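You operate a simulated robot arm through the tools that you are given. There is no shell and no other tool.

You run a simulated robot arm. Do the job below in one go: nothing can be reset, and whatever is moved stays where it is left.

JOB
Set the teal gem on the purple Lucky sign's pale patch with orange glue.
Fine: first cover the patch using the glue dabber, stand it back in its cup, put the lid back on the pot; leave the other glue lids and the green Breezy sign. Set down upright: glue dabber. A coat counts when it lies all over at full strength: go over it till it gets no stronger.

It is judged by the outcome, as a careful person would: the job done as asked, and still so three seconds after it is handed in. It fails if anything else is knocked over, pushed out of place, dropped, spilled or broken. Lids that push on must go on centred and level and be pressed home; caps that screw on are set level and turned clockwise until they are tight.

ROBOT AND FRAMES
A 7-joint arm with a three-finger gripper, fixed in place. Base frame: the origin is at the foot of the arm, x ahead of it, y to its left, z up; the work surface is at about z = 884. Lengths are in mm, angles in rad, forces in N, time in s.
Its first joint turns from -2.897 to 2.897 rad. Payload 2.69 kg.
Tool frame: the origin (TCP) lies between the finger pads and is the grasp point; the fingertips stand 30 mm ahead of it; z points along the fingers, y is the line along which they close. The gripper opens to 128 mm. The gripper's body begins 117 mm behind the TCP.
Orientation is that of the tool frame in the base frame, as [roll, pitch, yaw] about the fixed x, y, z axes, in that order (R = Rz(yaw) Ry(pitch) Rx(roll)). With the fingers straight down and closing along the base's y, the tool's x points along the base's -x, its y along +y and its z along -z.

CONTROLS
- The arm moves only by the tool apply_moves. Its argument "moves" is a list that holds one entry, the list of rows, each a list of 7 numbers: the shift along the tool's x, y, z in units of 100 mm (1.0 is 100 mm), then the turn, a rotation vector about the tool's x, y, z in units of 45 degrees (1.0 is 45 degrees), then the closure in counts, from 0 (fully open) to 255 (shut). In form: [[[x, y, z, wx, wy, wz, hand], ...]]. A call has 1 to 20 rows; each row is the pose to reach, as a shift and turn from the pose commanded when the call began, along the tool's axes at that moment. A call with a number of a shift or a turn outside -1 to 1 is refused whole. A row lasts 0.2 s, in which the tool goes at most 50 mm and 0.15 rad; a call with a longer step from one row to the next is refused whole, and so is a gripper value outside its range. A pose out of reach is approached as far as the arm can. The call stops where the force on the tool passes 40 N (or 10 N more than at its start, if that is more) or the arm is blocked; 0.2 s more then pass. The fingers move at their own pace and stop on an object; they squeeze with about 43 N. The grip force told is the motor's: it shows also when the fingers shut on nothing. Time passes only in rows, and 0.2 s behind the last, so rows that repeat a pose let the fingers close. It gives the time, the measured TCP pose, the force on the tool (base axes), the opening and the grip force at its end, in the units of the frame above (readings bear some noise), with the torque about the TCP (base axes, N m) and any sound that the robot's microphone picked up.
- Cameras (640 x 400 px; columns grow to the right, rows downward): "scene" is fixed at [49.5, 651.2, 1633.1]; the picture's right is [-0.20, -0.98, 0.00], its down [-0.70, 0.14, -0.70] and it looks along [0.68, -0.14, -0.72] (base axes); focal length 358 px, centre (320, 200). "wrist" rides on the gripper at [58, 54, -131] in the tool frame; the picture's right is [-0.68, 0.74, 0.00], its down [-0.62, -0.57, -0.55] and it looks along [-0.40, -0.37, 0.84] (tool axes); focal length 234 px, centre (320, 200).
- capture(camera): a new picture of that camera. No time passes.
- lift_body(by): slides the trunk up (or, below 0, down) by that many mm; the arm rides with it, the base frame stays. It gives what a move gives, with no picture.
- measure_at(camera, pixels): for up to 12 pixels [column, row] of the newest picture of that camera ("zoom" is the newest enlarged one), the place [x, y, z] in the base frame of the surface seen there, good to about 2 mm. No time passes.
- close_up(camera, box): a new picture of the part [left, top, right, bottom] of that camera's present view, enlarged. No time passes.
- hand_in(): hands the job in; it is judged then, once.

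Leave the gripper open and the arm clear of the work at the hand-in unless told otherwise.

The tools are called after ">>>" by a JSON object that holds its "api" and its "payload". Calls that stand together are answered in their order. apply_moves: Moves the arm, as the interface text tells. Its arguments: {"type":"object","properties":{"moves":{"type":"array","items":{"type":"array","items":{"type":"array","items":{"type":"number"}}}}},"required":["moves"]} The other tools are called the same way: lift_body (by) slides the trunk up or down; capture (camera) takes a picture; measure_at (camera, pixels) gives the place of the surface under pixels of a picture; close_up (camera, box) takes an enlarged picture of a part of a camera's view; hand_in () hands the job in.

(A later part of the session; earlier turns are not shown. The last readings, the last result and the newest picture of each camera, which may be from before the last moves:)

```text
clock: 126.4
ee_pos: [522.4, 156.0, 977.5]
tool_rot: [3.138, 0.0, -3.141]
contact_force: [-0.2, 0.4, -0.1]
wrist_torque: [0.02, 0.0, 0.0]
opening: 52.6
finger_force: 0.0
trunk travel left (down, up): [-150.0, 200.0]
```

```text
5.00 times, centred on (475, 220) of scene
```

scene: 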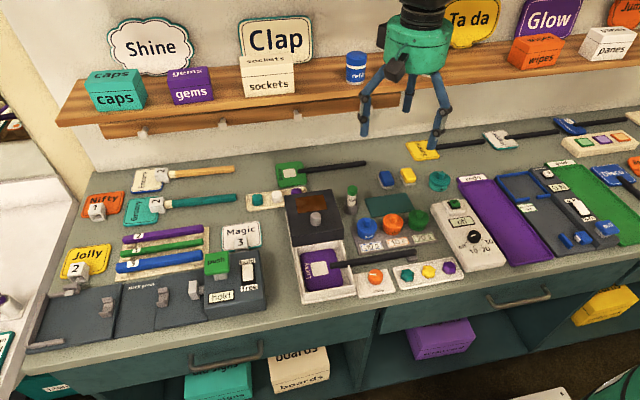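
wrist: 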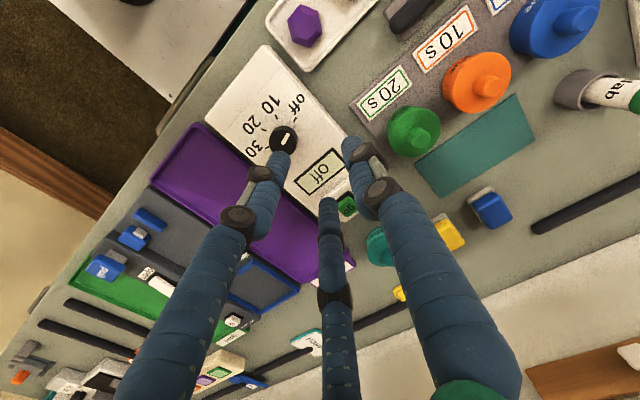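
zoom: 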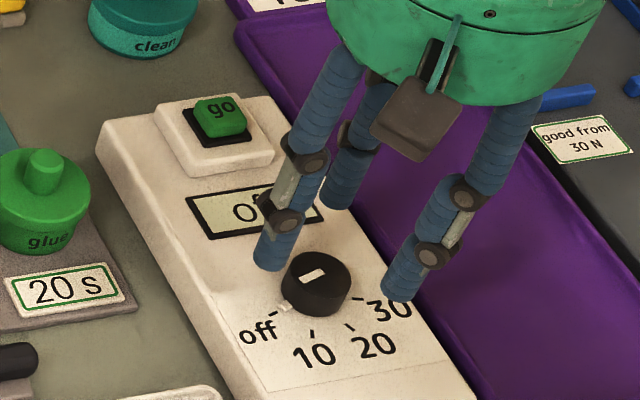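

Aligned. I descend to TCP z≈948 and grip the dial.

>>> {"api": "apply_moves", "payload": {"moves": [[[-0.012, -0.005, 0.15, 0, 0, 0, 150], [-0.012, -0.005, 0.26, 0, 0, 0, 150], [-0.012, -0.005, 0.3, 0, 0, 0, 150], [-0.012, -0.005, 0.3, 0, 0, 0, 150]]]}}

>>> {"api": "apply_moves", "payload": {"moves": [[[0, 0, 0, 0, 0, 0, 180], [0, 0, 0, 0, 0, 0, 220], [0, 0, 0, 0, 0, 0, 255], [0, 0, 0, 0, 0, 0, 255], [0, 0, 0, 0, 0, 0, 255]]]}}

```text
clock: 127.4
ee_pos: [524.8, 156.2, 947.8]
tool_rot: [3.137, 0.0, -3.141]
contact_force: [-0.1, -0.3, -0.8]
wrist_torque: [0.01, 0.0, 0.01]
opening: 52.4
finger_force: 0.1
trunk travel left (down, up): [-150.0, 200.0]
```

```text
clock: 128.6
ee_pos: [524.9, 154.6, 948.4]
tool_rot: [3.138, 0.0, 3.14]
contact_force: [11.9, -14.1, 1.2]
wrist_torque: [-0.5, -0.36, 0.02]
opening: 30.2
finger_force: 42.8
trunk travel left (down, up): [-150.0, 200.0]
```

The dial is held (30 mm) with a side load (12, −14) N, so its centre is ~1 mm toward +x/−y. I relieve that and check.

>>> {"api": "apply_moves", "payload": {"moves": [[[-0.009, -0.011, 0, 0, 0, 0, 255], [-0.009, -0.011, 0, 0, 0, 0, 255]]]}}

```text
clock: 129.2
ee_pos: [525.8, 154.8, 947.6]
tool_rot: [3.136, -0.001, -3.142]
contact_force: [6.9, -7.2, 3.9]
wrist_torque: [-0.2, -0.15, 0.06]
opening: 29.5
finger_force: 42.9
trunk travel left (down, up): [-150.0, 200.0]
```

Better. A little more, and then I turn 45° counter-clockwise (from above).

>>> {"api": "apply_moves", "payload": {"moves": [[[-0.006, -0.006, 0, 0, 0, 0, 255], [-0.006, -0.006, 0, 0, 0, -0.15, 255], [-0.006, -0.006, 0, 0, 0, -0.32, 255], [-0.006, -0.006, 0, 0, 0, -0.49, 255], [-0.006, -0.006, 0, 0, 0, -0.66, 255], [-0.006, -0.006, 0, 0, 0, -0.83, 255], [-0.006, -0.006, 0, 0, 0, -1.0, 255], [-0.006, -0.006, 0, 0, 0, -1.0, 255]]]}}

>>> {"api": "close_up", "payload": {"camera": "scene", "box": [440, 190, 510, 270]}}

>>> {"api": "close_up", "payload": {"camera": "wrist", "box": [240, 80, 400, 240]}}

```text
clock: 131.0
ee_pos: [524.4, 152.6, 948.6]
tool_rot: [3.139, 0.002, -2.356]
contact_force: [-3.9, -16.0, 5.9]
wrist_torque: [-0.48, 0.25, 0.03]
opening: 28.6
finger_force: 44.9
trunk travel left (down, up): [-150.0, 200.0]
```

```text
5.00 times, centred on (475, 230) of scene
```

zoom: 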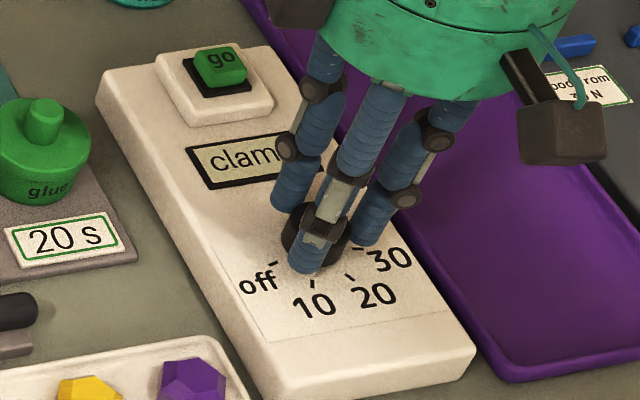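

```text
2.50 times, centred on (320, 160) of wrist
```

zoom: 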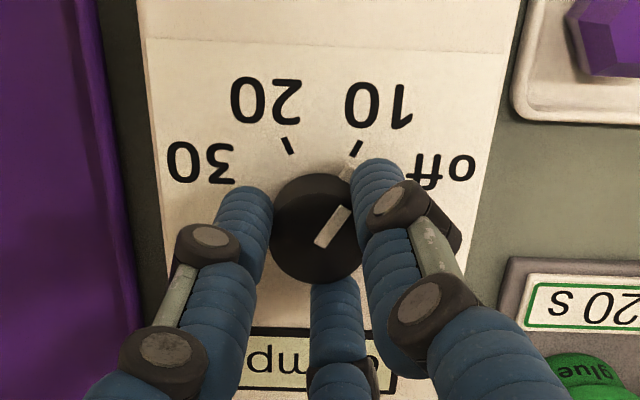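

The display now says "clamp": the lamp wants the clamp engaged. First I finish the turn to 10 (another ~5°).

>>> {"api": "apply_moves", "payload": {"moves": [[[0, 0.008, 0, 0, 0, -0.06, 255], [0, 0.008, 0, 0, 0, -0.12, 255], [0, 0.008, 0, 0, 0, -0.12, 255]]]}}

>>> {"api": "close_up", "payload": {"camera": "wrist", "box": [260, 80, 380, 200]}}

>>> {"api": "close_up", "payload": {"camera": "scene", "box": [440, 190, 510, 270]}}

```text
clock: 131.8
ee_pos: [524.2, 153.2, 948.9]
tool_rot: [3.138, 0.002, -2.261]
contact_force: [1.1, -33.0, 0.5]
wrist_torque: [-1.06, -0.18, -0.02]
opening: 28.4
finger_force: 45.4
trunk travel left (down, up): [-150.0, 200.0]
```

```text
3.33 times, centred on (320, 140) of wrist
```

zoom: 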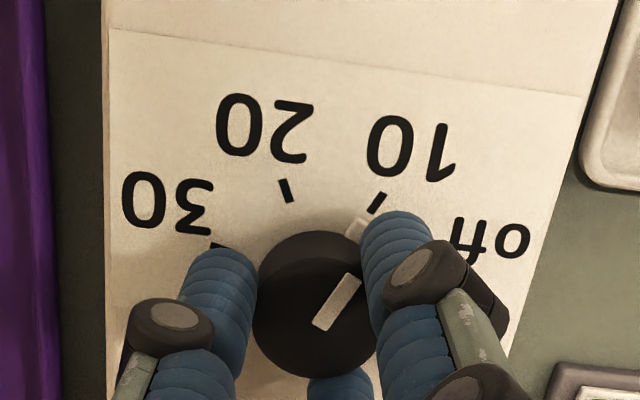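

```text
5.00 times, centred on (475, 230) of scene
```

zoom: 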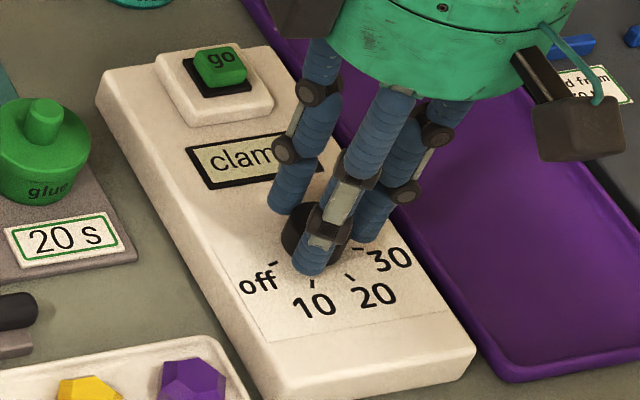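

The nub sits right by the "10" tick. I release the dial gently and rise to check it and the display.

>>> {"api": "apply_moves", "payload": {"moves": [[[0, -0.016, 0, 0, 0, 0, 255], [0, -0.016, 0, 0, 0, 0, 150], [0, -0.016, 0, 0, 0, 0, 150], [0, -0.016, -0.25, 0, 0, 0, 150], [0, -0.016, -0.6, 0, 0, 0, 150]]]}}

>>> {"api": "close_up", "payload": {"camera": "wrist", "box": [240, 70, 400, 210]}}

>>> {"api": "close_up", "payload": {"camera": "scene", "box": [440, 190, 510, 270]}}

>>> {"api": "close_up", "payload": {"camera": "scene", "box": [345, 255, 405, 305]}}

```text
clock: 133.0
ee_pos: [525.7, 154.9, 1008.4]
tool_rot: [3.136, 0.002, -2.262]
contact_force: [1.1, -0.1, -0.3]
wrist_torque: [-0.05, 0.01, 0.06]
opening: 52.7
finger_force: 0.0
trunk travel left (down, up): [-150.0, 200.0]
```

```text
2.86 times, centred on (320, 140) of wrist
```

zoom: 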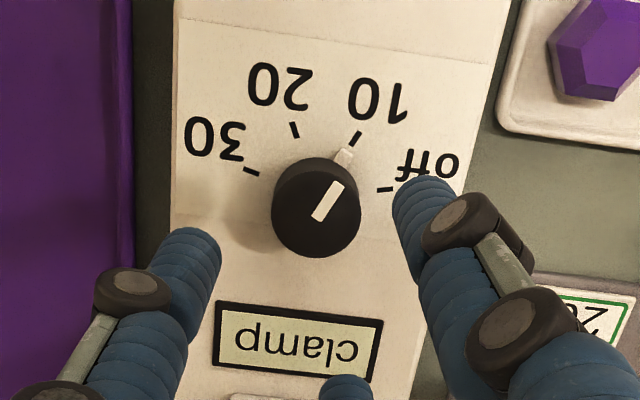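

```text
5.00 times, centred on (475, 230) of scene
```

zoom: 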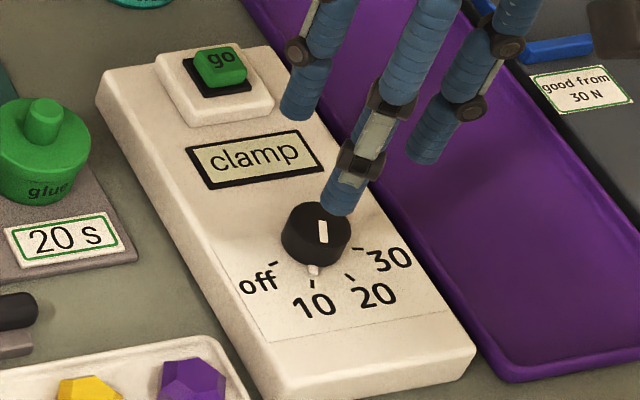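

```text
8.00 times, centred on (375, 280) of scene
```

zoom: 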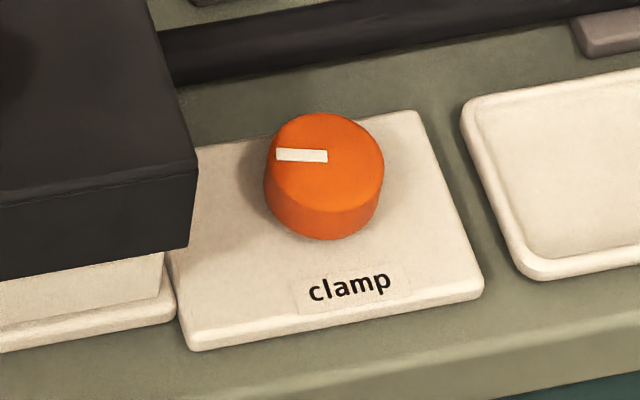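

The dial points exactly at 10. Now the clamp knob: I measure its centre and the pointer.

>>> {"api": "measure_at", "payload": {"camera": "zoom", "pixels": [[325, 155], [275, 160], [380, 165], [325, 115], [320, 200], [290, 125], [360, 195], [288, 195], [365, 130], [280, 155], [322, 158], [430, 230]]}}

```text
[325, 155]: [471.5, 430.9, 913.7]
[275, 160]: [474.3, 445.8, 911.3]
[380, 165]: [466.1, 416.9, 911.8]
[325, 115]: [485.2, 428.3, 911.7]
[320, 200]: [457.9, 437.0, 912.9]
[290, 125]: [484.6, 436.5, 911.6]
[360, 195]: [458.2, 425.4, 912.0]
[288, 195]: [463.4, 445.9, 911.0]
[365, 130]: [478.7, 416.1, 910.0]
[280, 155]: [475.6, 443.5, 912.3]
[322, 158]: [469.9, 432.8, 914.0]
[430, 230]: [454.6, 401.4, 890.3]
```

Clamp knob centre (471, 431.5), top z≈912.5. I move over to it.

>>> {"api": "apply_moves", "payload": {"moves": [[[-0.297, 0.364, 0, 0, 0, 0, 150], [-0.595, 0.728, 0, 0, 0, 0, 150]]]}}

>>> {"api": "apply_moves", "payload": {"moves": [[[-0.297, 0.364, 0, 0, 0, 0, 150], [-0.595, 0.728, 0, 0, 0, 0, 150]]]}}

>>> {"api": "apply_moves", "payload": {"moves": [[[-0.297, 0.364, 0, 0, 0, 0, 150], [-0.595, 0.728, 0, 0, 0, 0, 150], [-0.595, 0.728, 0, 0, 0, 0, 150]]]}}

>>> {"api": "apply_moves", "payload": {"moves": [[[0, 0, 0, 0, 0, 0, 150]]]}}

>>> {"api": "close_up", "payload": {"camera": "wrist", "box": [220, 60, 420, 240]}}

>>> {"api": "close_up", "payload": {"camera": "scene", "box": [320, 180, 430, 300]}}

```text
clock: 133.6
ee_pos: [507.6, 245.5, 1008.4]
tool_rot: [3.138, 0.002, -2.262]
contact_force: [0.2, -0.8, 0.0]
wrist_torque: [0.07, 0.02, -0.01]
opening: 52.7
finger_force: 0.0
trunk travel left (down, up): [-150.0, 200.0]
```

```text
clock: 134.2
ee_pos: [490.1, 338.0, 1006.7]
tool_rot: [3.138, 0.001, -2.264]
contact_force: [0.3, -0.5, -0.2]
wrist_torque: [0.03, 0.02, -0.01]
opening: 52.8
finger_force: 0.0
trunk travel left (down, up): [-150.0, 200.0]
```

```text
clock: 135.0
ee_pos: [472.5, 432.5, 1007.0]
tool_rot: [3.139, 0.0, -2.262]
contact_force: [-0.1, 0.7, 0.5]
wrist_torque: [-0.07, 0.0, 0.03]
opening: 52.9
finger_force: 0.0
trunk travel left (down, up): [-150.0, 200.0]
```

```text
clock: 135.4
ee_pos: [471.8, 430.0, 1007.4]
tool_rot: [3.138, 0.003, -2.263]
contact_force: [0.4, -0.6, 0.5]
wrist_torque: [0.01, 0.0, -0.01]
opening: 52.9
finger_force: 0.0
trunk travel left (down, up): [-150.0, 200.0]
```

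```text
2.22 times, centred on (320, 150) of wrist
```

zoom: 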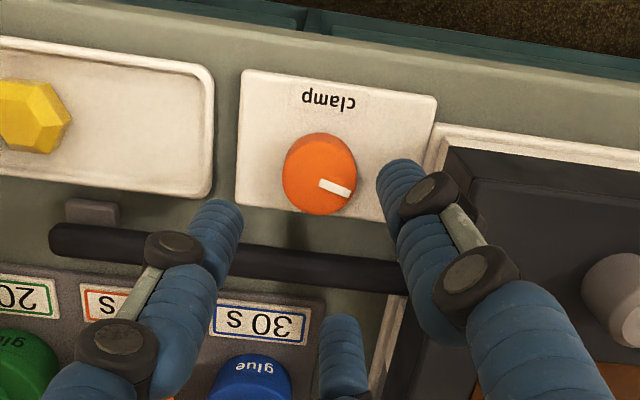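

```text
3.33 times, centred on (375, 240) of scene
```

zoom: 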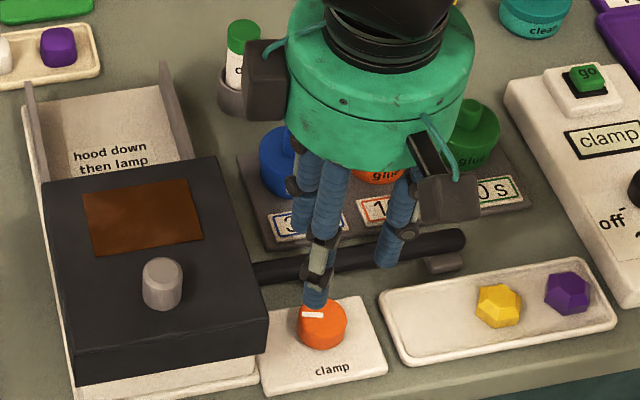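

Centred within 1 mm. I narrow the fingers to ~42 mm (to clear the handle), descend onto the clamp knob, and grip it.

>>> {"api": "apply_moves", "payload": {"moves": [[[0.004, 0.01, 0.25, 0, 0, 0, 171], [0.004, 0.01, 0.5, 0, 0, 0, 171], [0.004, 0.01, 0.68, 0, 0, 0, 171], [0.004, 0.01, 0.8, 0, 0, 0, 171], [0.004, 0.01, 0.8, 0, 0, 0, 171]]]}}

>>> {"api": "apply_moves", "payload": {"moves": [[[0, 0, 0, 0, 0, 0, 200], [0, 0, 0, 0, 0, 0, 230], [0, 0, 0, 0, 0, 0, 255], [0, 0, 0, 0, 0, 0, 255]]]}}

>>> {"api": "close_up", "payload": {"camera": "scene", "box": [320, 200, 430, 310]}}

```text
clock: 136.6
ee_pos: [471.3, 430.4, 928.8]
tool_rot: [3.139, 0.002, -2.264]
contact_force: [-0.4, 0.5, 0.9]
wrist_torque: [0.03, 0.0, 0.02]
opening: 42.1
finger_force: 0.0
trunk travel left (down, up): [-150.0, 200.0]
```

```text
clock: 137.6
ee_pos: [471.5, 431.7, 929.1]
tool_rot: [3.139, 0.0, -2.262]
contact_force: [6.7, -11.7, -1.7]
wrist_torque: [-0.46, -0.24, 0.01]
opening: 33.0
finger_force: 43.0
trunk travel left (down, up): [-150.0, 200.0]
```

```text
3.64 times, centred on (375, 255) of scene
```

zoom: 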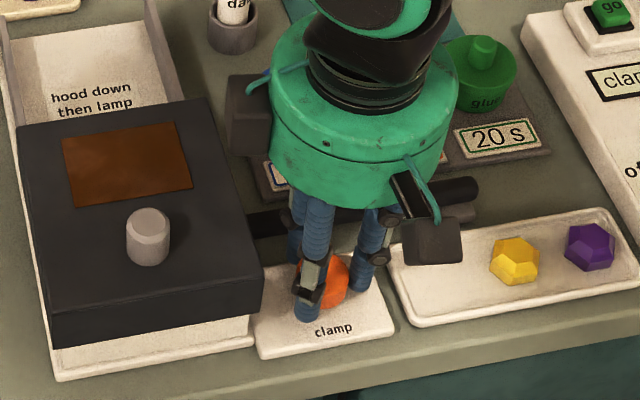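

Gripped (33 mm). I relieve the small side load and try turning clockwise (from above) ~20° to see if it moves.

>>> {"api": "apply_moves", "payload": {"moves": [[[0.004, -0.01, 0, 0, 0, 0, 255], [0.004, -0.01, 0, 0, 0, 0.15, 255], [0.004, -0.01, 0, 0, 0, 0.3, 255], [0.004, -0.01, 0, 0, 0, 0.45, 255]]]}}

>>> {"api": "close_up", "payload": {"camera": "wrist", "box": [240, 80, 400, 240]}}

>>> {"api": "close_up", "payload": {"camera": "scene", "box": [440, 190, 510, 270]}}

```text
clock: 138.6
ee_pos: [471.0, 429.9, 928.1]
tool_rot: [3.138, -0.001, -2.617]
contact_force: [5.7, -2.4, -10.7]
wrist_torque: [0.03, -0.21, 0.02]
opening: 33.1
finger_force: 44.5
trunk travel left (down, up): [-150.0, 200.0]
```

```text
2.50 times, centred on (320, 160) of wrist
```

zoom: 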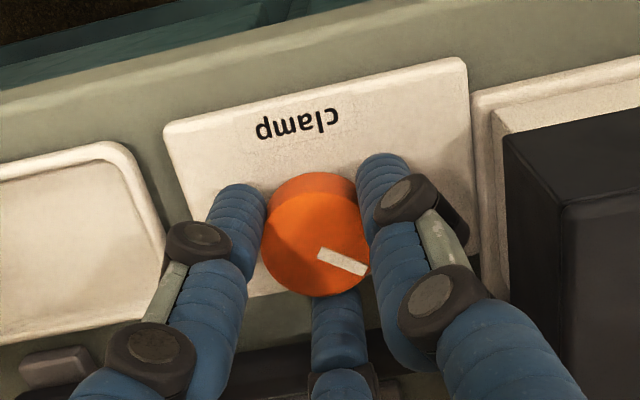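

```text
5.00 times, centred on (475, 230) of scene
```

zoom: 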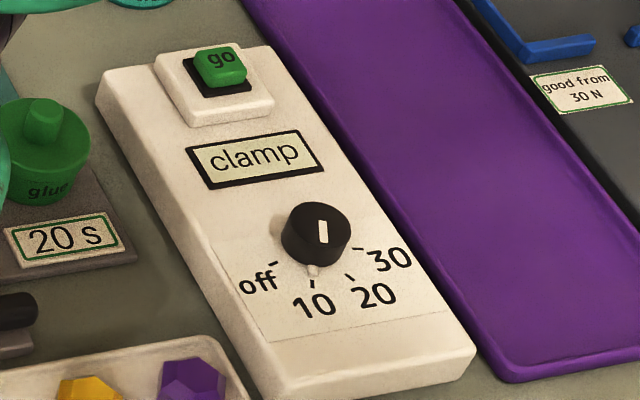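

The knob turns with the hand, freely, clockwise. I continue another 45°.

>>> {"api": "apply_moves", "payload": {"moves": [[[0, 0, 0, 0, 0, 0.16, 255], [0, 0, 0, 0, 0, 0.33, 255], [0, 0, 0, 0, 0, 0.5, 255], [0, 0, 0, 0, 0, 0.67, 255], [0, 0, 0, 0, 0, 0.84, 255], [0, 0, 0, 0, 0, 1.0, 255]]]}}

>>> {"api": "close_up", "payload": {"camera": "wrist", "box": [240, 80, 400, 240]}}

>>> {"api": "close_up", "payload": {"camera": "scene", "box": [320, 180, 510, 310]}}

```text
clock: 140.0
ee_pos: [474.2, 429.7, 927.3]
tool_rot: [3.14, -0.002, 2.879]
contact_force: [7.8, -2.4, -13.8]
wrist_torque: [0.02, -0.29, -0.02]
opening: 32.6
finger_force: 44.6
trunk travel left (down, up): [-150.0, 200.0]
```

```text
2.50 times, centred on (320, 160) of wrist
```

zoom: 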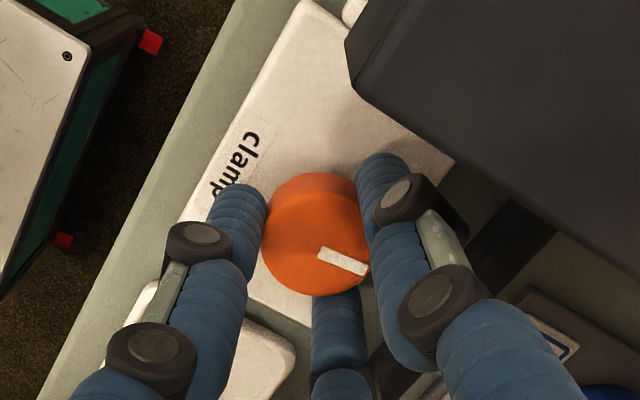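

```text
3.08 times, centred on (415, 245) of scene
```

zoom: 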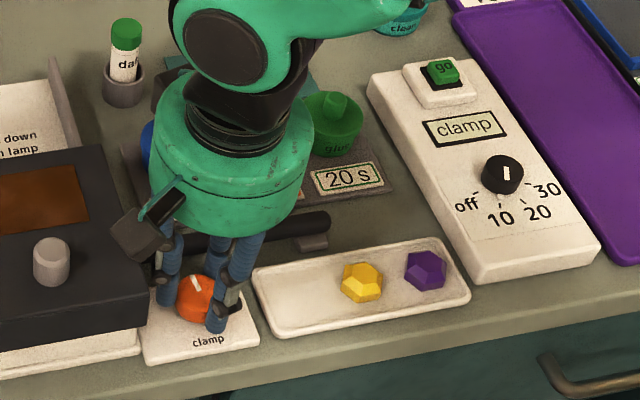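

Still no resistance and the display still says "clamp". I continue another 45°, easing the loads.

>>> {"api": "apply_moves", "payload": {"moves": [[[-0.006, 0.001, 0.01, 0, 0, 0.16, 255], [-0.006, 0.001, 0.01, 0, 0, 0.33, 255], [-0.006, 0.001, 0.01, 0, 0, 0.5, 255], [-0.006, 0.001, 0.01, 0, 0, 0.67, 255], [-0.006, 0.001, 0.01, 0, 0, 0.84, 255], [-0.006, 0.001, 0.01, 0, 0, 1.0, 255]]]}}

>>> {"api": "close_up", "payload": {"camera": "wrist", "box": [240, 80, 400, 240]}}

>>> {"api": "close_up", "payload": {"camera": "scene", "box": [320, 180, 510, 310]}}

```text
clock: 141.4
ee_pos: [471.4, 430.5, 929.1]
tool_rot: [3.14, -0.003, 2.094]
contact_force: [3.1, -3.8, 4.1]
wrist_torque: [-0.02, -0.22, 0.03]
opening: 32.7
finger_force: 45.7
trunk travel left (down, up): [-150.0, 200.0]
```

```text
2.50 times, centred on (320, 160) of wrist
```

zoom: 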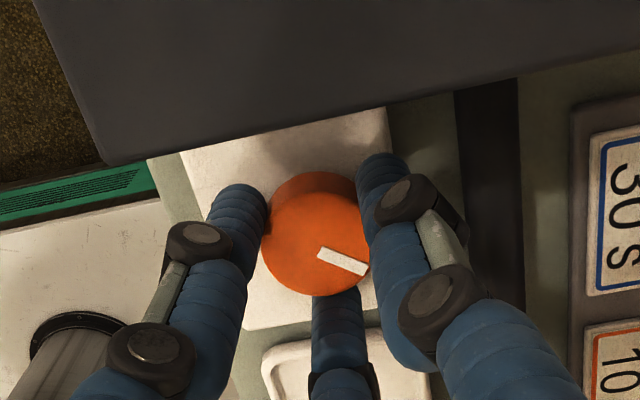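

```text
3.08 times, centred on (415, 245) of scene
```

zoom: 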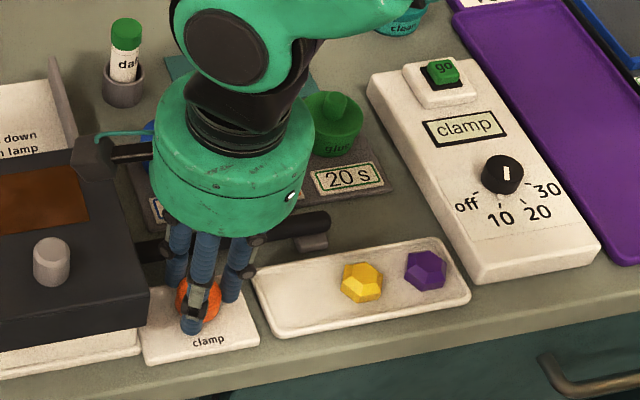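

110° turned, still free. I keep turning clockwise.

>>> {"api": "apply_moves", "payload": {"moves": [[[0, 0, 0, 0, 0, 0.16, 255], [0, 0, 0, 0, 0, 0.33, 255], [0, 0, 0, 0, 0, 0.5, 255], [0, 0, 0, 0, 0, 0.67, 255], [0, 0, 0, 0, 0, 0.84, 255], [0, 0, 0, 0, 0, 1.0, 255]]]}}

>>> {"api": "close_up", "payload": {"camera": "scene", "box": [320, 180, 510, 310]}}

>>> {"api": "close_up", "payload": {"camera": "wrist", "box": [240, 80, 400, 240]}}

```text
clock: 142.8
ee_pos: [471.3, 430.1, 928.5]
tool_rot: [-3.14, -0.004, 1.309]
contact_force: [2.0, -3.3, 10.1]
wrist_torque: [-0.21, -0.18, 0.73]
opening: 32.8
finger_force: 45.0
trunk travel left (down, up): [-150.0, 200.0]
```

```text
3.08 times, centred on (415, 245) of scene
```

zoom: 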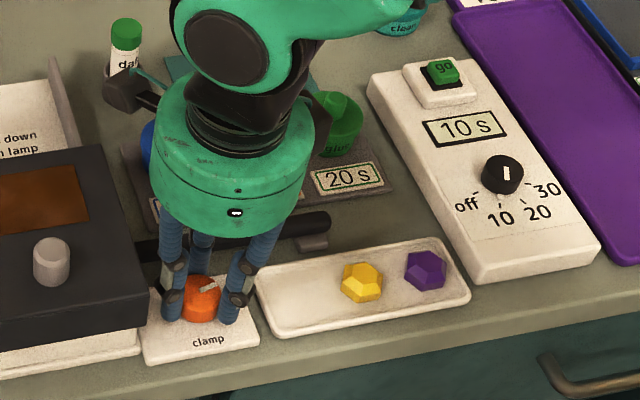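

```text
2.50 times, centred on (320, 160) of wrist
```

zoom: 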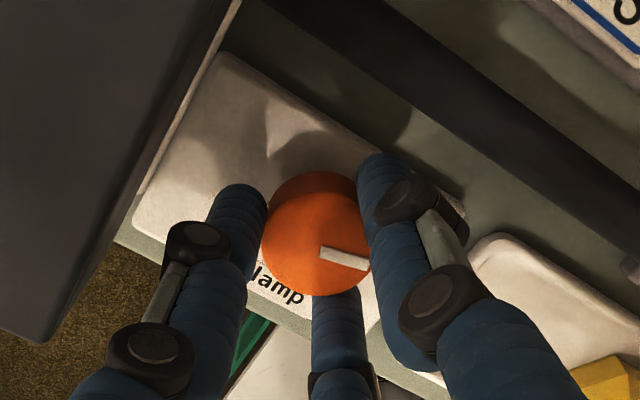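

Torque rose to 0.73 N·m and the display now reads "10 s": the clamp is tight and the lamp ready. I release the knob and rise.

>>> {"api": "apply_moves", "payload": {"moves": [[[0, 0, 0, 0, 0, 1e-09, 171], [0, 0, 0, 0, 0, 0, 171], [0, 0, -0.3, 0, 0, 0, 171], [0, 0, -0.7, 0, 0, 0, 171], [0, 0, -1.0, 0, 0, 0, 171]]]}}

>>> {"api": "close_up", "payload": {"camera": "scene", "box": [270, 180, 400, 310]}}

>>> {"api": "close_up", "payload": {"camera": "scene", "box": [440, 180, 500, 230]}}

>>> {"api": "measure_at", "payload": {"camera": "zoom", "pixels": [[210, 170], [180, 160], [240, 165], [200, 145], [215, 195], [160, 200], [270, 190], [230, 250], [320, 250], [190, 180], [235, 150], [210, 225]]}}

```text
clock: 144.0
ee_pos: [472.1, 430.0, 1028.7]
tool_rot: [-3.139, -0.001, 1.311]
contact_force: [-0.5, 0.6, 0.4]
wrist_torque: [0.0, -0.03, -0.01]
opening: 42.0
finger_force: 0.0
trunk travel left (down, up): [-150.0, 200.0]
```

```text
3.08 times, centred on (335, 245) of scene
```

zoom: 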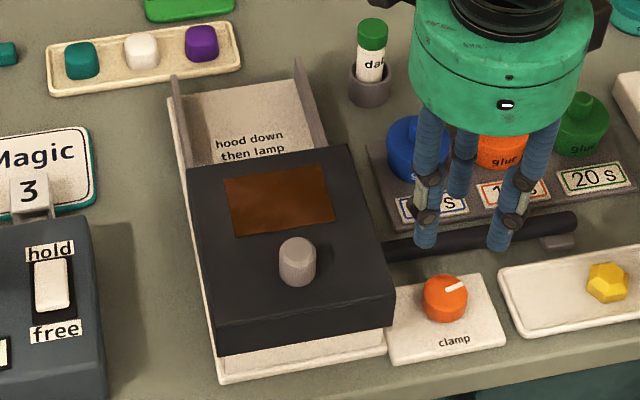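

```text
8.00 times, centred on (470, 205) of scene
```

zoom: 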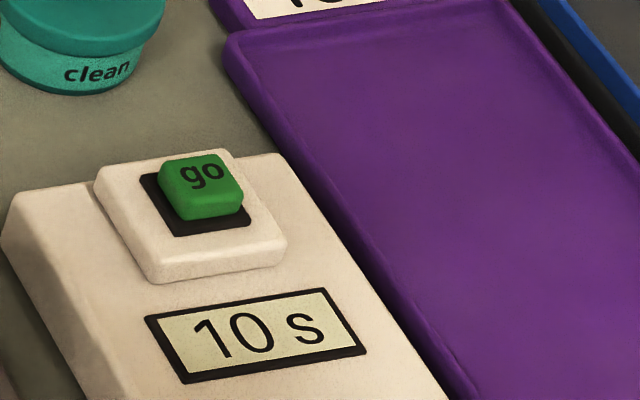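

```text
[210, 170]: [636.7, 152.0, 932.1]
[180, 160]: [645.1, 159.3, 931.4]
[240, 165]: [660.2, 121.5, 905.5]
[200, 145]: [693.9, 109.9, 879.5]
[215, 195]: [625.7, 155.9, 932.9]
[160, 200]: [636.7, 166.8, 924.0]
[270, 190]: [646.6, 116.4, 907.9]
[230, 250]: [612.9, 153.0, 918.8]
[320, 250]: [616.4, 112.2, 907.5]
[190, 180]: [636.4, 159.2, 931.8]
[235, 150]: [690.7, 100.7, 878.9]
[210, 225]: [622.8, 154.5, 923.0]
```

The clamp pointer shows the new position and the display is "10 s". The go button's top is at about (634, 154.5), z 932. I travel there, unwinding the wrist on the way.

>>> {"api": "apply_moves", "payload": {"moves": [[[-0.15, 0.15, 0, 0, 0, -0.156, 200], [-0.3, 0.3, 0, 0, 0, -0.312, 220], [-0.45, 0.46, 0, 0, 0, -0.468, 240], [-0.6, 0.61, 0, 0, 0, -0.624, 255], [-0.749, 0.76, 0, 0, 0, -0.78, 255]]]}}

>>> {"api": "apply_moves", "payload": {"moves": [[[-0.2, 0.04, 0, 0, 0, -0.156, 255], [-0.4, 0.08, 0, 0, 0, -0.312, 255], [-0.6, 0.13, 0, 0, 0, -0.468, 255], [-0.8, 0.17, 0, 0, 0, -0.624, 255], [-0.984, 0.217, 0, 0, 0, -0.78, 255]]]}}

>>> {"api": "apply_moves", "payload": {"moves": [[[-0.2, -0.09, 0, 0, 0, -0.156, 255], [-0.4, -0.18, 0, 0, 0, -0.312, 255], [-0.6, -0.27, 0, 0, 0, -0.468, 255], [-0.8, -0.36, 0, 0, 0, -0.624, 255], [-0.97, -0.443, 0, 0, 0, -0.78, 255], [-0.97, -0.443, 0, 0, 0, -0.78, 255]]]}}

>>> {"api": "apply_moves", "payload": {"moves": [[[0, 0, 0, 0, 0, 0, 255]]]}}

>>> {"api": "close_up", "payload": {"camera": "wrist", "box": [220, 60, 420, 240]}}

```text
clock: 145.2
ee_pos: [525.6, 336.7, 1028.0]
tool_rot: [3.141, -0.002, 1.925]
contact_force: [-0.3, 0.4, -0.8]
wrist_torque: [-0.01, 0.02, -0.01]
opening: 2.1
finger_force: 31.6
trunk travel left (down, up): [-150.0, 200.0]
```

```text
clock: 146.4
ee_pos: [581.0, 252.6, 1027.8]
tool_rot: [3.14, -0.002, 2.538]
contact_force: [0.3, -0.9, 0.0]
wrist_torque: [-0.01, -0.01, 0.01]
opening: 2.5
finger_force: 31.4
trunk travel left (down, up): [-150.0, 200.0]
```

```text
clock: 147.8
ee_pos: [636.0, 161.4, 1026.4]
tool_rot: [3.138, -0.002, -3.131]
contact_force: [0.4, -0.2, -1.0]
wrist_torque: [0.04, 0.04, 0.0]
opening: 2.2
finger_force: 31.5
trunk travel left (down, up): [-150.0, 200.0]
```

```text
clock: 148.2
ee_pos: [635.1, 161.4, 1027.4]
tool_rot: [3.14, -0.002, -3.135]
contact_force: [-0.7, -1.2, -0.3]
wrist_torque: [0.0, 0.0, -0.01]
opening: 2.0
finger_force: 31.7
trunk travel left (down, up): [-150.0, 200.0]
```

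```text
2.22 times, centred on (320, 150) of wrist
```

zoom: 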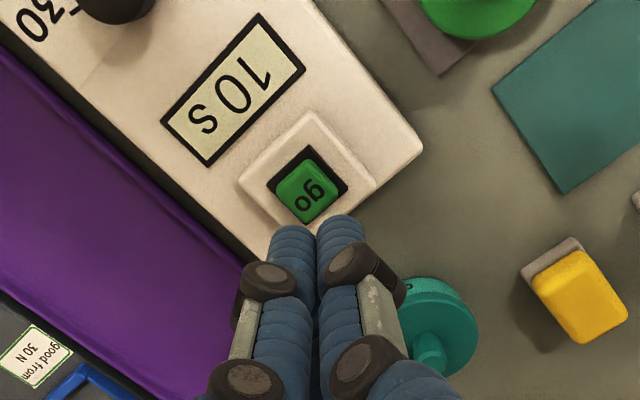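

I check the button's centre from this view.

>>> {"api": "measure_at", "payload": {"camera": "zoom", "pixels": [[307, 190], [285, 185], [330, 190], [305, 165], [310, 210], [275, 155], [340, 200]]}}

```text
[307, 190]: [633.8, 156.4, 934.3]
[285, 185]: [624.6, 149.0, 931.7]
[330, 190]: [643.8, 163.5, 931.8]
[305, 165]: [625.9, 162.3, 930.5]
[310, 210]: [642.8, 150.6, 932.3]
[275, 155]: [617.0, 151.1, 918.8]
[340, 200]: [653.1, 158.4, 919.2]
```

Button centre is (634, 156.3). I move over it, descend, and press down step by step.

>>> {"api": "apply_moves", "payload": {"moves": [[[0.015, -0.052, 0, 0, 0, 0, 255], [0.015, -0.052, 0.3, 0, 0, 0, 255], [0.015, -0.052, 0.55, 0, 0, 0, 255], [0.015, -0.052, 0.62, 0, 0, 0, 255]]]}}

>>> {"api": "apply_moves", "payload": {"moves": [[[0, 0, 0.015, 0, 0, 0, 255], [0, 0, 0.03, 0, 0, 0, 255], [0, 0, 0.045, 0, 0, 0, 255]]]}}

>>> {"api": "close_up", "payload": {"camera": "scene", "box": [430, 160, 520, 250]}}

```text
clock: 149.2
ee_pos: [635.3, 157.3, 965.2]
tool_rot: [3.14, -0.001, -3.134]
contact_force: [-0.8, 0.1, 0.3]
wrist_torque: [0.01, 0.05, -0.01]
opening: 2.1
finger_force: 31.2
trunk travel left (down, up): [-150.0, 200.0]
```

```text
clock: 150.0
ee_pos: [633.3, 155.6, 961.0]
tool_rot: [3.138, 0.0, -3.133]
contact_force: [0.5, -0.7, 0.7]
wrist_torque: [-0.02, 0.02, 0.04]
opening: 1.9
finger_force: 31.8
trunk travel left (down, up): [-150.0, 200.0]
```

```text
4.44 times, centred on (475, 205) of scene
```

zoom: 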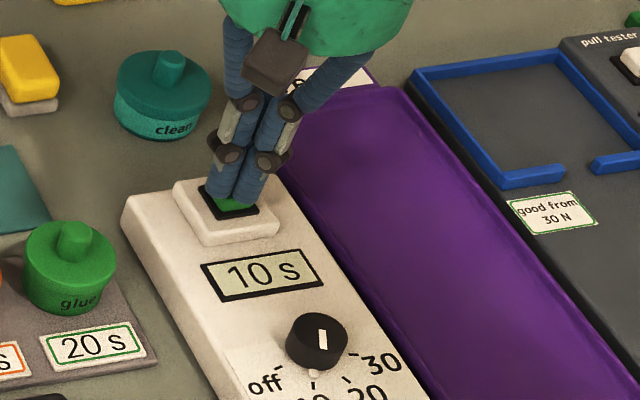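

>>> {"api": "apply_moves", "payload": {"moves": [[[0, 0, 0.015, 0, 0, 0, 255], [0, 0, 0.03, 0, 0, 0, 255], [0, 0, 0.03, 0, 0, 0, 255]]]}}

>>> {"api": "close_up", "payload": {"camera": "scene", "box": [430, 160, 520, 250]}}

```text
clock: 150.8
ee_pos: [633.3, 155.4, 958.5]
tool_rot: [3.139, -0.002, -3.135]
contact_force: [0.5, -0.8, 0.9]
wrist_torque: [-0.04, -0.05, 0.05]
opening: 2.1
finger_force: 31.5
trunk travel left (down, up): [-150.0, 200.0]
```

```text
4.44 times, centred on (475, 205) of scene
```

zoom: 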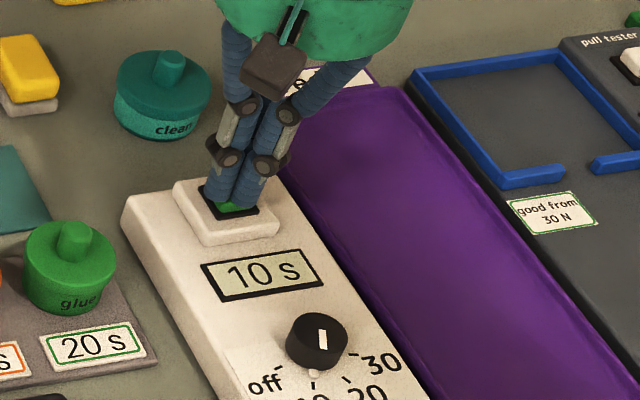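

Little force; the button may be sinking under a light spring. I press further.

>>> {"api": "apply_moves", "payload": {"moves": [[[0, 0, 0.015, 0, 0, 0, 255], [0, 0, 0.025, 0, 0, 0, 255]]]}}

>>> {"api": "close_up", "payload": {"camera": "scene", "box": [430, 160, 520, 250]}}

```text
clock: 151.4
ee_pos: [633.6, 157.3, 954.8]
tool_rot: [3.139, 0.0, -3.136]
contact_force: [0.0, 1.1, 3.4]
wrist_torque: [-0.03, 0.0, -0.02]
opening: 2.2
finger_force: 31.8
trunk travel left (down, up): [-150.0, 200.0]
heard: click
```

```text
4.44 times, centred on (475, 205) of scene
```

zoom: 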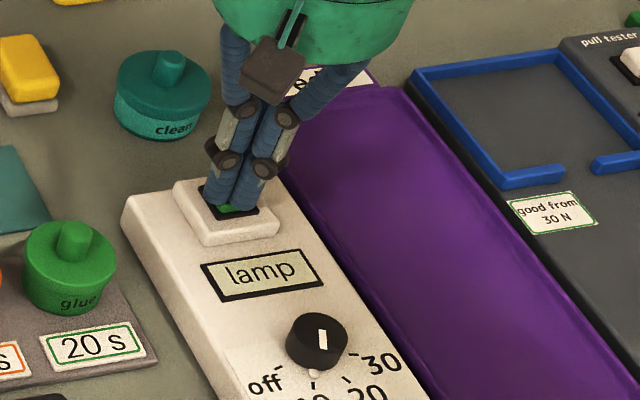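

A click, and the display now says "lamp": it's curing. I lift off the button and wait out the ten seconds nearby.

>>> {"api": "apply_moves", "payload": {"moves": [[[0, 0, -0.2, 0, 0, 0, 255], [0, 0, -0.6, 0, 0, 0, 255], [0, 0, -0.9, 0, 0, 0, 255], [0, 0, -0.9, 0, 0, 0, 255], [0, 0, -0.9, 0, 0, 0, 255], [0, 0, -0.9, 0, 0, 0, 255], [0, 0, -0.9, 0, 0, 0, 255], [0, 0, -0.9, 0, 0, 0, 255], [0, 0, -0.9, 0, 0, 0, 255], [0, 0, -0.9, 0, 0, 0, 255], [0, 0, -0.9, 0, 0, 0, 255], [0, 0, -0.9, 0, 0, 0, 255], [0, 0, -0.9, 0, 0, 0, 255], [0, 0, -0.9, 0, 0, 0, 255], [0, 0, -0.9, 0, 0, 0, 255], [0, 0, -0.9, 0, 0, 0, 255], [0, 0, -0.9, 0, 0, 0, 255], [0, 0, -0.9, 0, 0, 0, 255], [0, 0, -0.9, 0, 0, 0, 255], [0, 0, -0.9, 0, 0, 0, 255]]]}}

>>> {"api": "close_up", "payload": {"camera": "scene", "box": [270, 160, 520, 310]}}

>>> {"api": "apply_moves", "payload": {"moves": [[[0, 0, 0, 0, 0, 0, 165], [0, 0, 0, 0, 0, 0, 165], [0, 0, 0, 0, 0, 0, 165], [0, 0, 0, 0, 0, 0, 165], [0, 0, 0, 0, 0, 0, 165], [0, 0, 0, 0, 0, 0, 165], [0, 0, 0, 0, 0, 0, 165], [0, 0, 0, 0, 0, 0, 165], [0, 0, 0, 0, 0, 0, 165], [0, 0, 0, 0, 0, 0, 165], [0, 0, 0, 0, 0, 0, 165], [0, 0, 0, 0, 0, 0, 165], [0, 0, 0, 0, 0, 0, 165], [0, 0, 0, 0, 0, 0, 165], [0, 0, 0, 0, 0, 0, 165], [0, 0, 0, 0, 0, 0, 165], [0, 0, 0, 0, 0, 0, 165], [0, 0, 0, 0, 0, 0, 165], [0, 0, 0, 0, 0, 0, 165], [0, 0, 0, 0, 0, 0, 165]]]}}

>>> {"api": "apply_moves", "payload": {"moves": [[[0, 0, 0, 0, 0, 0, 165], [0, 0, 0, 0, 0, 0, 165], [0, 0, 0, 0, 0, 0, 165], [0, 0, 0, 0, 0, 0, 165], [0, 0, 0, 0, 0, 0, 165], [0, 0, 0, 0, 0, 0, 165], [0, 0, 0, 0, 0, 0, 165], [0, 0, 0, 0, 0, 0, 165], [0, 0, 0, 0, 0, 0, 165], [0, 0, 0, 0, 0, 0, 165], [0, 0, 0, 0, 0, 0, 165], [0, 0, 0, 0, 0, 0, 165], [0, 0, 0, 0, 0, 0, 165]]]}}

>>> {"api": "close_up", "payload": {"camera": "scene", "box": [270, 160, 520, 310]}}

```text
clock: 155.6
ee_pos: [633.2, 156.5, 1044.9]
tool_rot: [3.138, -0.002, -3.136]
contact_force: [0.4, 0.1, 0.4]
wrist_torque: [-0.01, -0.04, 0.0]
opening: 2.1
finger_force: 32.0
trunk travel left (down, up): [-150.0, 200.0]
```

```text
2.56 times, centred on (395, 235) of scene
```

zoom: 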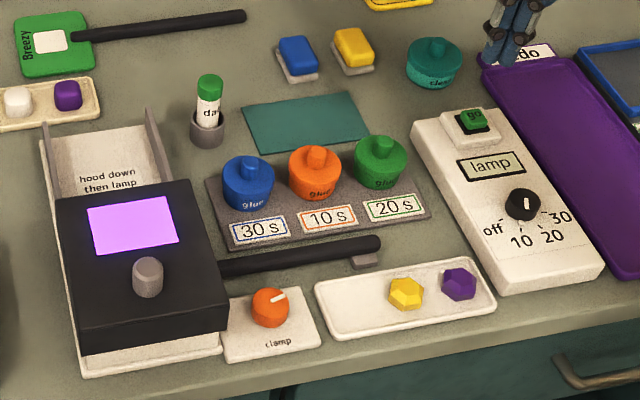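

```text
clock: 159.8
ee_pos: [633.3, 155.6, 1045.0]
tool_rot: [3.14, -0.003, -3.135]
contact_force: [0.6, -0.2, 0.5]
wrist_torque: [0.0, 0.01, 0.03]
opening: 45.1
finger_force: 0.1
trunk travel left (down, up): [-150.0, 200.0]
```

```text
clock: 162.6
ee_pos: [633.0, 156.0, 1045.1]
tool_rot: [3.137, 0.0, -3.135]
contact_force: [0.3, 0.5, 0.1]
wrist_torque: [-0.02, -0.03, 0.03]
opening: 45.2
finger_force: 0.0
trunk travel left (down, up): [-150.0, 200.0]
```

```text
2.56 times, centred on (395, 235) of scene
```

zoom: 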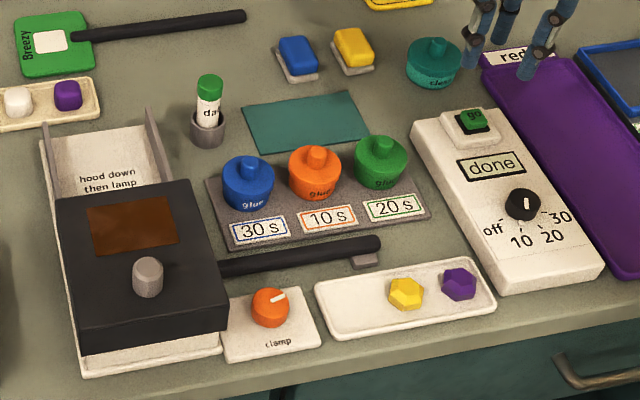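

The lamp glowed and the display reads "done". Now I'll slide the hood back up to where it was. I measure its knob and travel there.

>>> {"api": "close_up", "payload": {"camera": "scene", "box": [310, 245, 350, 285]}}

>>> {"api": "apply_moves", "payload": {"moves": [[[0.13, 0.32, 0, 0, 0, 0, 165], [0.26, 0.65, 0, 0, 0, 0, 165], [0.39, 0.97, 0, 0, 0, 0, 165]]]}}

>>> {"api": "apply_moves", "payload": {"moves": [[[0.13, 0.32, 0, 0, 0, 0, 165], [0.26, 0.65, 0, 0, 0, 0, 165], [0.39, 0.97, 0, 0, 0, 0, 165]]]}}

>>> {"api": "apply_moves", "payload": {"moves": [[[0.13, 0.32, 0, 0, 0, 0, 165], [0.26, 0.65, 0, 0, 0, 0, 165], [0.39, 0.97, 0, 0, 0, 0, 165]]]}}

>>> {"api": "close_up", "payload": {"camera": "scene", "box": [310, 245, 350, 285]}}

>>> {"api": "measure_at", "payload": {"camera": "zoom", "pixels": [[225, 165], [190, 165], [260, 165], [225, 140], [225, 190]]}}

```text
10.00 times, centred on (330, 265) of scene
```

zoom: 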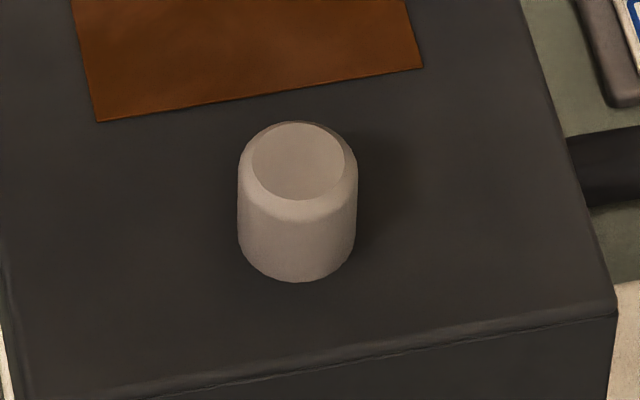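

```text
clock: 163.4
ee_pos: [593.6, 253.1, 1046.8]
tool_rot: [3.14, -0.001, -3.134]
contact_force: [0.6, -0.4, -0.5]
wrist_torque: [-0.01, 0.03, 0.02]
opening: 45.1
finger_force: 0.2
trunk travel left (down, up): [-150.0, 200.0]
```

```text
clock: 164.2
ee_pos: [555.0, 349.9, 1044.7]
tool_rot: [3.139, -0.002, -3.136]
contact_force: [-0.5, -0.6, -0.6]
wrist_torque: [-0.01, 0.01, 0.03]
opening: 45.2
finger_force: 0.0
trunk travel left (down, up): [-150.0, 200.0]
```

```text
clock: 165.0
ee_pos: [513.9, 445.5, 1046.0]
tool_rot: [3.139, -0.001, -3.133]
contact_force: [-0.5, 1.3, -0.3]
wrist_torque: [-0.02, 0.0, -0.02]
opening: 45.1
finger_force: 0.1
trunk travel left (down, up): [-150.0, 200.0]
```

```text
10.00 times, centred on (330, 265) of scene
```

zoom: 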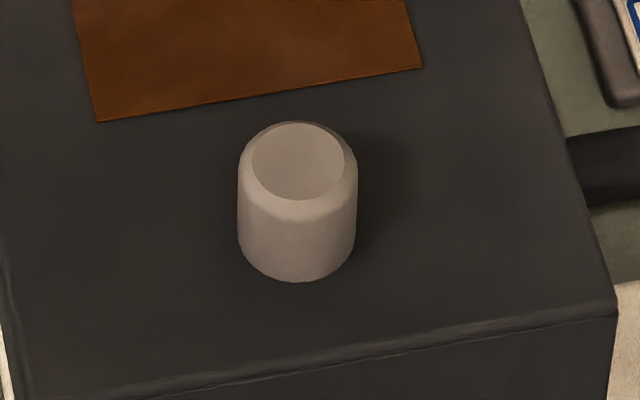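

```text
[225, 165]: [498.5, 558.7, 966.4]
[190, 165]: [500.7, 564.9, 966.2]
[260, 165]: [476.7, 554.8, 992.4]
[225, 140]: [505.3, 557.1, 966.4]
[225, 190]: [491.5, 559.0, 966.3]
```

>>> {"api": "measure_at", "payload": {"camera": "zoom", "pixels": [[298, 160], [256, 160], [342, 162], [298, 126], [298, 197], [268, 135], [330, 185], [268, 188], [330, 135]]}}

```text
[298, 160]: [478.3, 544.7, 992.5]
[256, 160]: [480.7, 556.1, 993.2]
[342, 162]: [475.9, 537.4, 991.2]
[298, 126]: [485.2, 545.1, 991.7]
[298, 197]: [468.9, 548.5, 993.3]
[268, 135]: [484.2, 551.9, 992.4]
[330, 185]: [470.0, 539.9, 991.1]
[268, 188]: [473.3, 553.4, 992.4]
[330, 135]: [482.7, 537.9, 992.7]
```

Knob centre is (477.7, 545.8). I move over it and descend to grip.

>>> {"api": "apply_moves", "payload": {"moves": [[[0.12, 0.33, 0, 0, 0, 0, 165], [0.24, 0.66, 0, 0, 0, 0, 165], [0.365, 0.995, 0, 0, 0, 0, 165], [0.365, 0.995, 0, 0, 0, 0, 165]]]}}

>>> {"api": "apply_moves", "payload": {"moves": [[[0, 0, 0, 0, 0, 0, 165]]]}}

>>> {"api": "close_up", "payload": {"camera": "wrist", "box": [240, 80, 400, 240]}}

```text
clock: 166.0
ee_pos: [476.1, 545.2, 1047.2]
tool_rot: [3.14, 0.0, -3.133]
contact_force: [-0.7, 0.3, 0.3]
wrist_torque: [-0.04, -0.04, 0.02]
opening: 45.3
finger_force: 0.1
trunk travel left (down, up): [-150.0, 200.0]
```

```text
clock: 166.4
ee_pos: [477.2, 544.7, 1047.1]
tool_rot: [3.139, -0.002, -3.134]
contact_force: [-0.1, -0.4, -0.5]
wrist_torque: [-0.01, 0.02, 0.0]
opening: 45.1
finger_force: 0.0
trunk travel left (down, up): [-150.0, 200.0]
```

```text
2.50 times, centred on (320, 160) of wrist
```

zoom: 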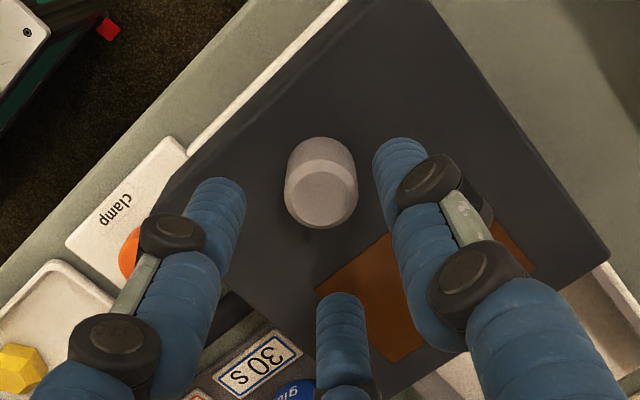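

>>> {"api": "apply_moves", "payload": {"moves": [[[-0.006, 0.006, 0.2, 0, 0, 0, 165], [-0.006, 0.006, 0.38, 0, 0, 0, 165], [-0.006, 0.006, 0.46, 0, 0, 0, 165], [-0.006, 0.006, 0.46, 0, 0, 0, 165]]]}}

>>> {"api": "apply_moves", "payload": {"moves": [[[0, 0, 0, 0, 0, 0, 200], [0, 0, 0, 0, 0, 0, 230], [0, 0, 0, 0, 0, 0, 255], [0, 0, 0, 0, 0, 0, 255]]]}}

>>> {"api": "apply_moves", "payload": {"moves": [[[-0.05, 0, 0, 0, 0, 0, 255], [-0.15, 0, 0, 0, 0, 0, 255], [-0.25, 0, 0, 0, 0, 0, 255], [-0.35, 0, 0, 0, 0, 0, 255], [-0.45, 0, 0, 0, 0, 0, 255]]]}}

>>> {"api": "close_up", "payload": {"camera": "scene", "box": [260, 170, 380, 310]}}

```text
clock: 167.4
ee_pos: [477.2, 546.8, 1001.9]
tool_rot: [3.139, -0.002, -3.135]
contact_force: [0.0, -0.3, -0.8]
wrist_torque: [0.01, 0.03, 0.02]
opening: 45.1
finger_force: 0.1
trunk travel left (down, up): [-150.0, 200.0]
```

```text
clock: 168.4
ee_pos: [478.4, 545.3, 1000.8]
tool_rot: [3.139, -0.001, -3.135]
contact_force: [4.6, -8.3, -0.7]
wrist_torque: [-0.35, -0.13, -0.04]
opening: 24.6
finger_force: 45.0
trunk travel left (down, up): [-150.0, 200.0]
```

```text
clock: 169.6
ee_pos: [523.2, 544.7, 1000.9]
tool_rot: [3.138, -0.001, -3.135]
contact_force: [0.6, -17.2, 7.1]
wrist_torque: [-0.43, 0.19, 0.0]
opening: 24.7
finger_force: 44.6
trunk travel left (down, up): [-150.0, 200.0]
```

```text
2.86 times, centred on (320, 240) of scene
```

zoom: 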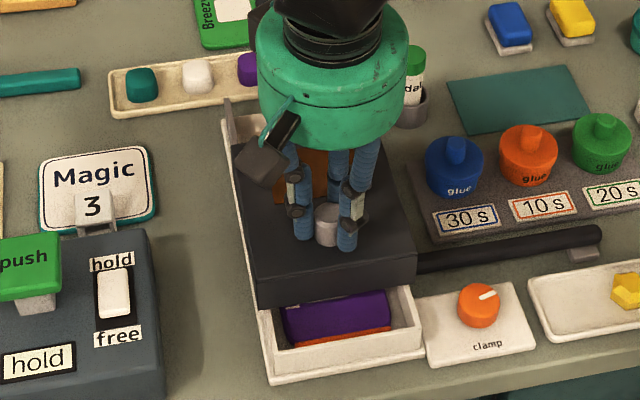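

The hood slides back; the orange jaw is seen holding the sign. I ease y by −1.2 mm and continue.

>>> {"api": "apply_moves", "payload": {"moves": [[[-0.08, -0.012, 0, 0, 0, 0, 255], [-0.18, -0.012, 0, 0, 0, 0, 255], [-0.28, -0.012, 0, 0, 0, 0, 255], [-0.38, -0.012, 0, 0, 0, 0, 255], [-0.48, -0.012, 0, 0, 0, 0, 255], [-0.58, -0.012, 0, 0, 0, 0, 255], [-0.68, -0.012, 0, 0, 0, 0, 255], [-0.76, -0.012, 0, 0, 0, 0, 255], [-0.82, -0.012, 0, 0, 0, 0, 255], [-0.86, -0.012, 0, 0, 0, 0, 255]]]}}

>>> {"api": "close_up", "payload": {"camera": "scene", "box": [260, 170, 380, 310]}}

```text
clock: 171.8
ee_pos: [607.6, 544.9, 999.8]
tool_rot: [3.14, 0.0, -3.134]
contact_force: [0.1, -12.8, 9.7]
wrist_torque: [-0.27, -0.02, 0.13]
opening: 24.8
finger_force: 45.0
trunk travel left (down, up): [-150.0, 200.0]
```

```text
2.86 times, centred on (320, 240) of scene
```

zoom: 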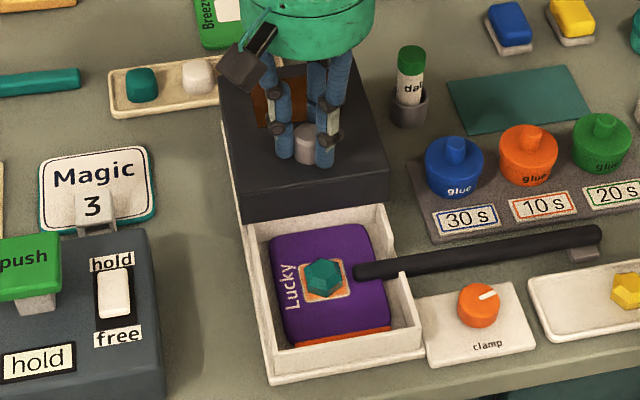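

The gem sits in place. I move the last ~5 mm to the hood's original place and release.

>>> {"api": "apply_moves", "payload": {"moves": [[[-0.025, -0.008, 0.005, 0, 0, 0, 255], [-0.05, -0.008, 0.005, 0, 0, 0, 255]]]}}

>>> {"api": "apply_moves", "payload": {"moves": [[[0.002, -0.004, 0, 0, 0, 0, 255], [0.002, -0.004, 0, 0, 0, 0, 165], [0.002, -0.004, 0, 0, 0, 0, 165], [0.002, -0.004, -0.3, 0, 0, 0, 165], [0.002, -0.004, -0.6, 0, 0, 0, 165]]]}}

>>> {"api": "close_up", "payload": {"camera": "scene", "box": [280, 180, 380, 310]}}

>>> {"api": "close_up", "payload": {"camera": "scene", "box": [300, 240, 350, 290]}}

```text
clock: 172.4
ee_pos: [612.8, 545.3, 1001.7]
tool_rot: [3.138, -0.002, -3.134]
contact_force: [-8.0, -4.9, 10.4]
wrist_torque: [0.14, 0.14, -0.05]
opening: 24.7
finger_force: 44.6
trunk travel left (down, up): [-150.0, 200.0]
```

```text
clock: 173.6
ee_pos: [613.9, 543.7, 1059.6]
tool_rot: [3.137, 0.0, -3.133]
contact_force: [-0.4, -0.5, 0.2]
wrist_torque: [0.01, -0.01, 0.01]
opening: 44.9
finger_force: 0.2
trunk travel left (down, up): [-150.0, 200.0]
```

```text
3.08 times, centred on (330, 245) of scene
```

zoom: 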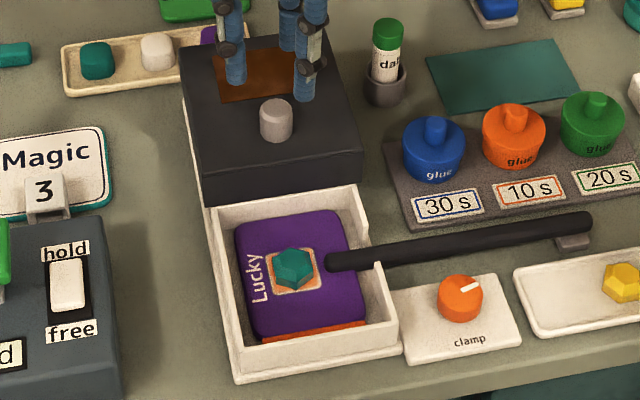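

```text
8.00 times, centred on (325, 265) of scene
```

zoom: 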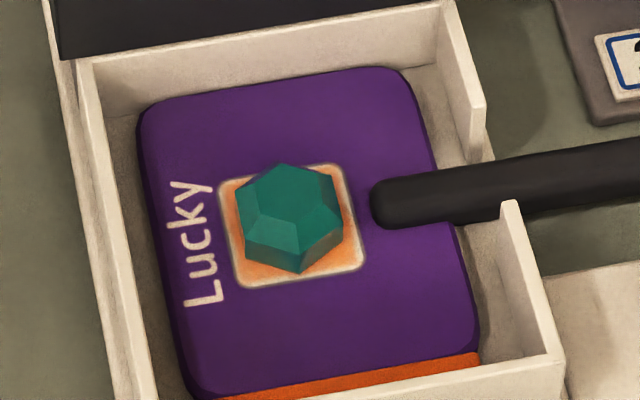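

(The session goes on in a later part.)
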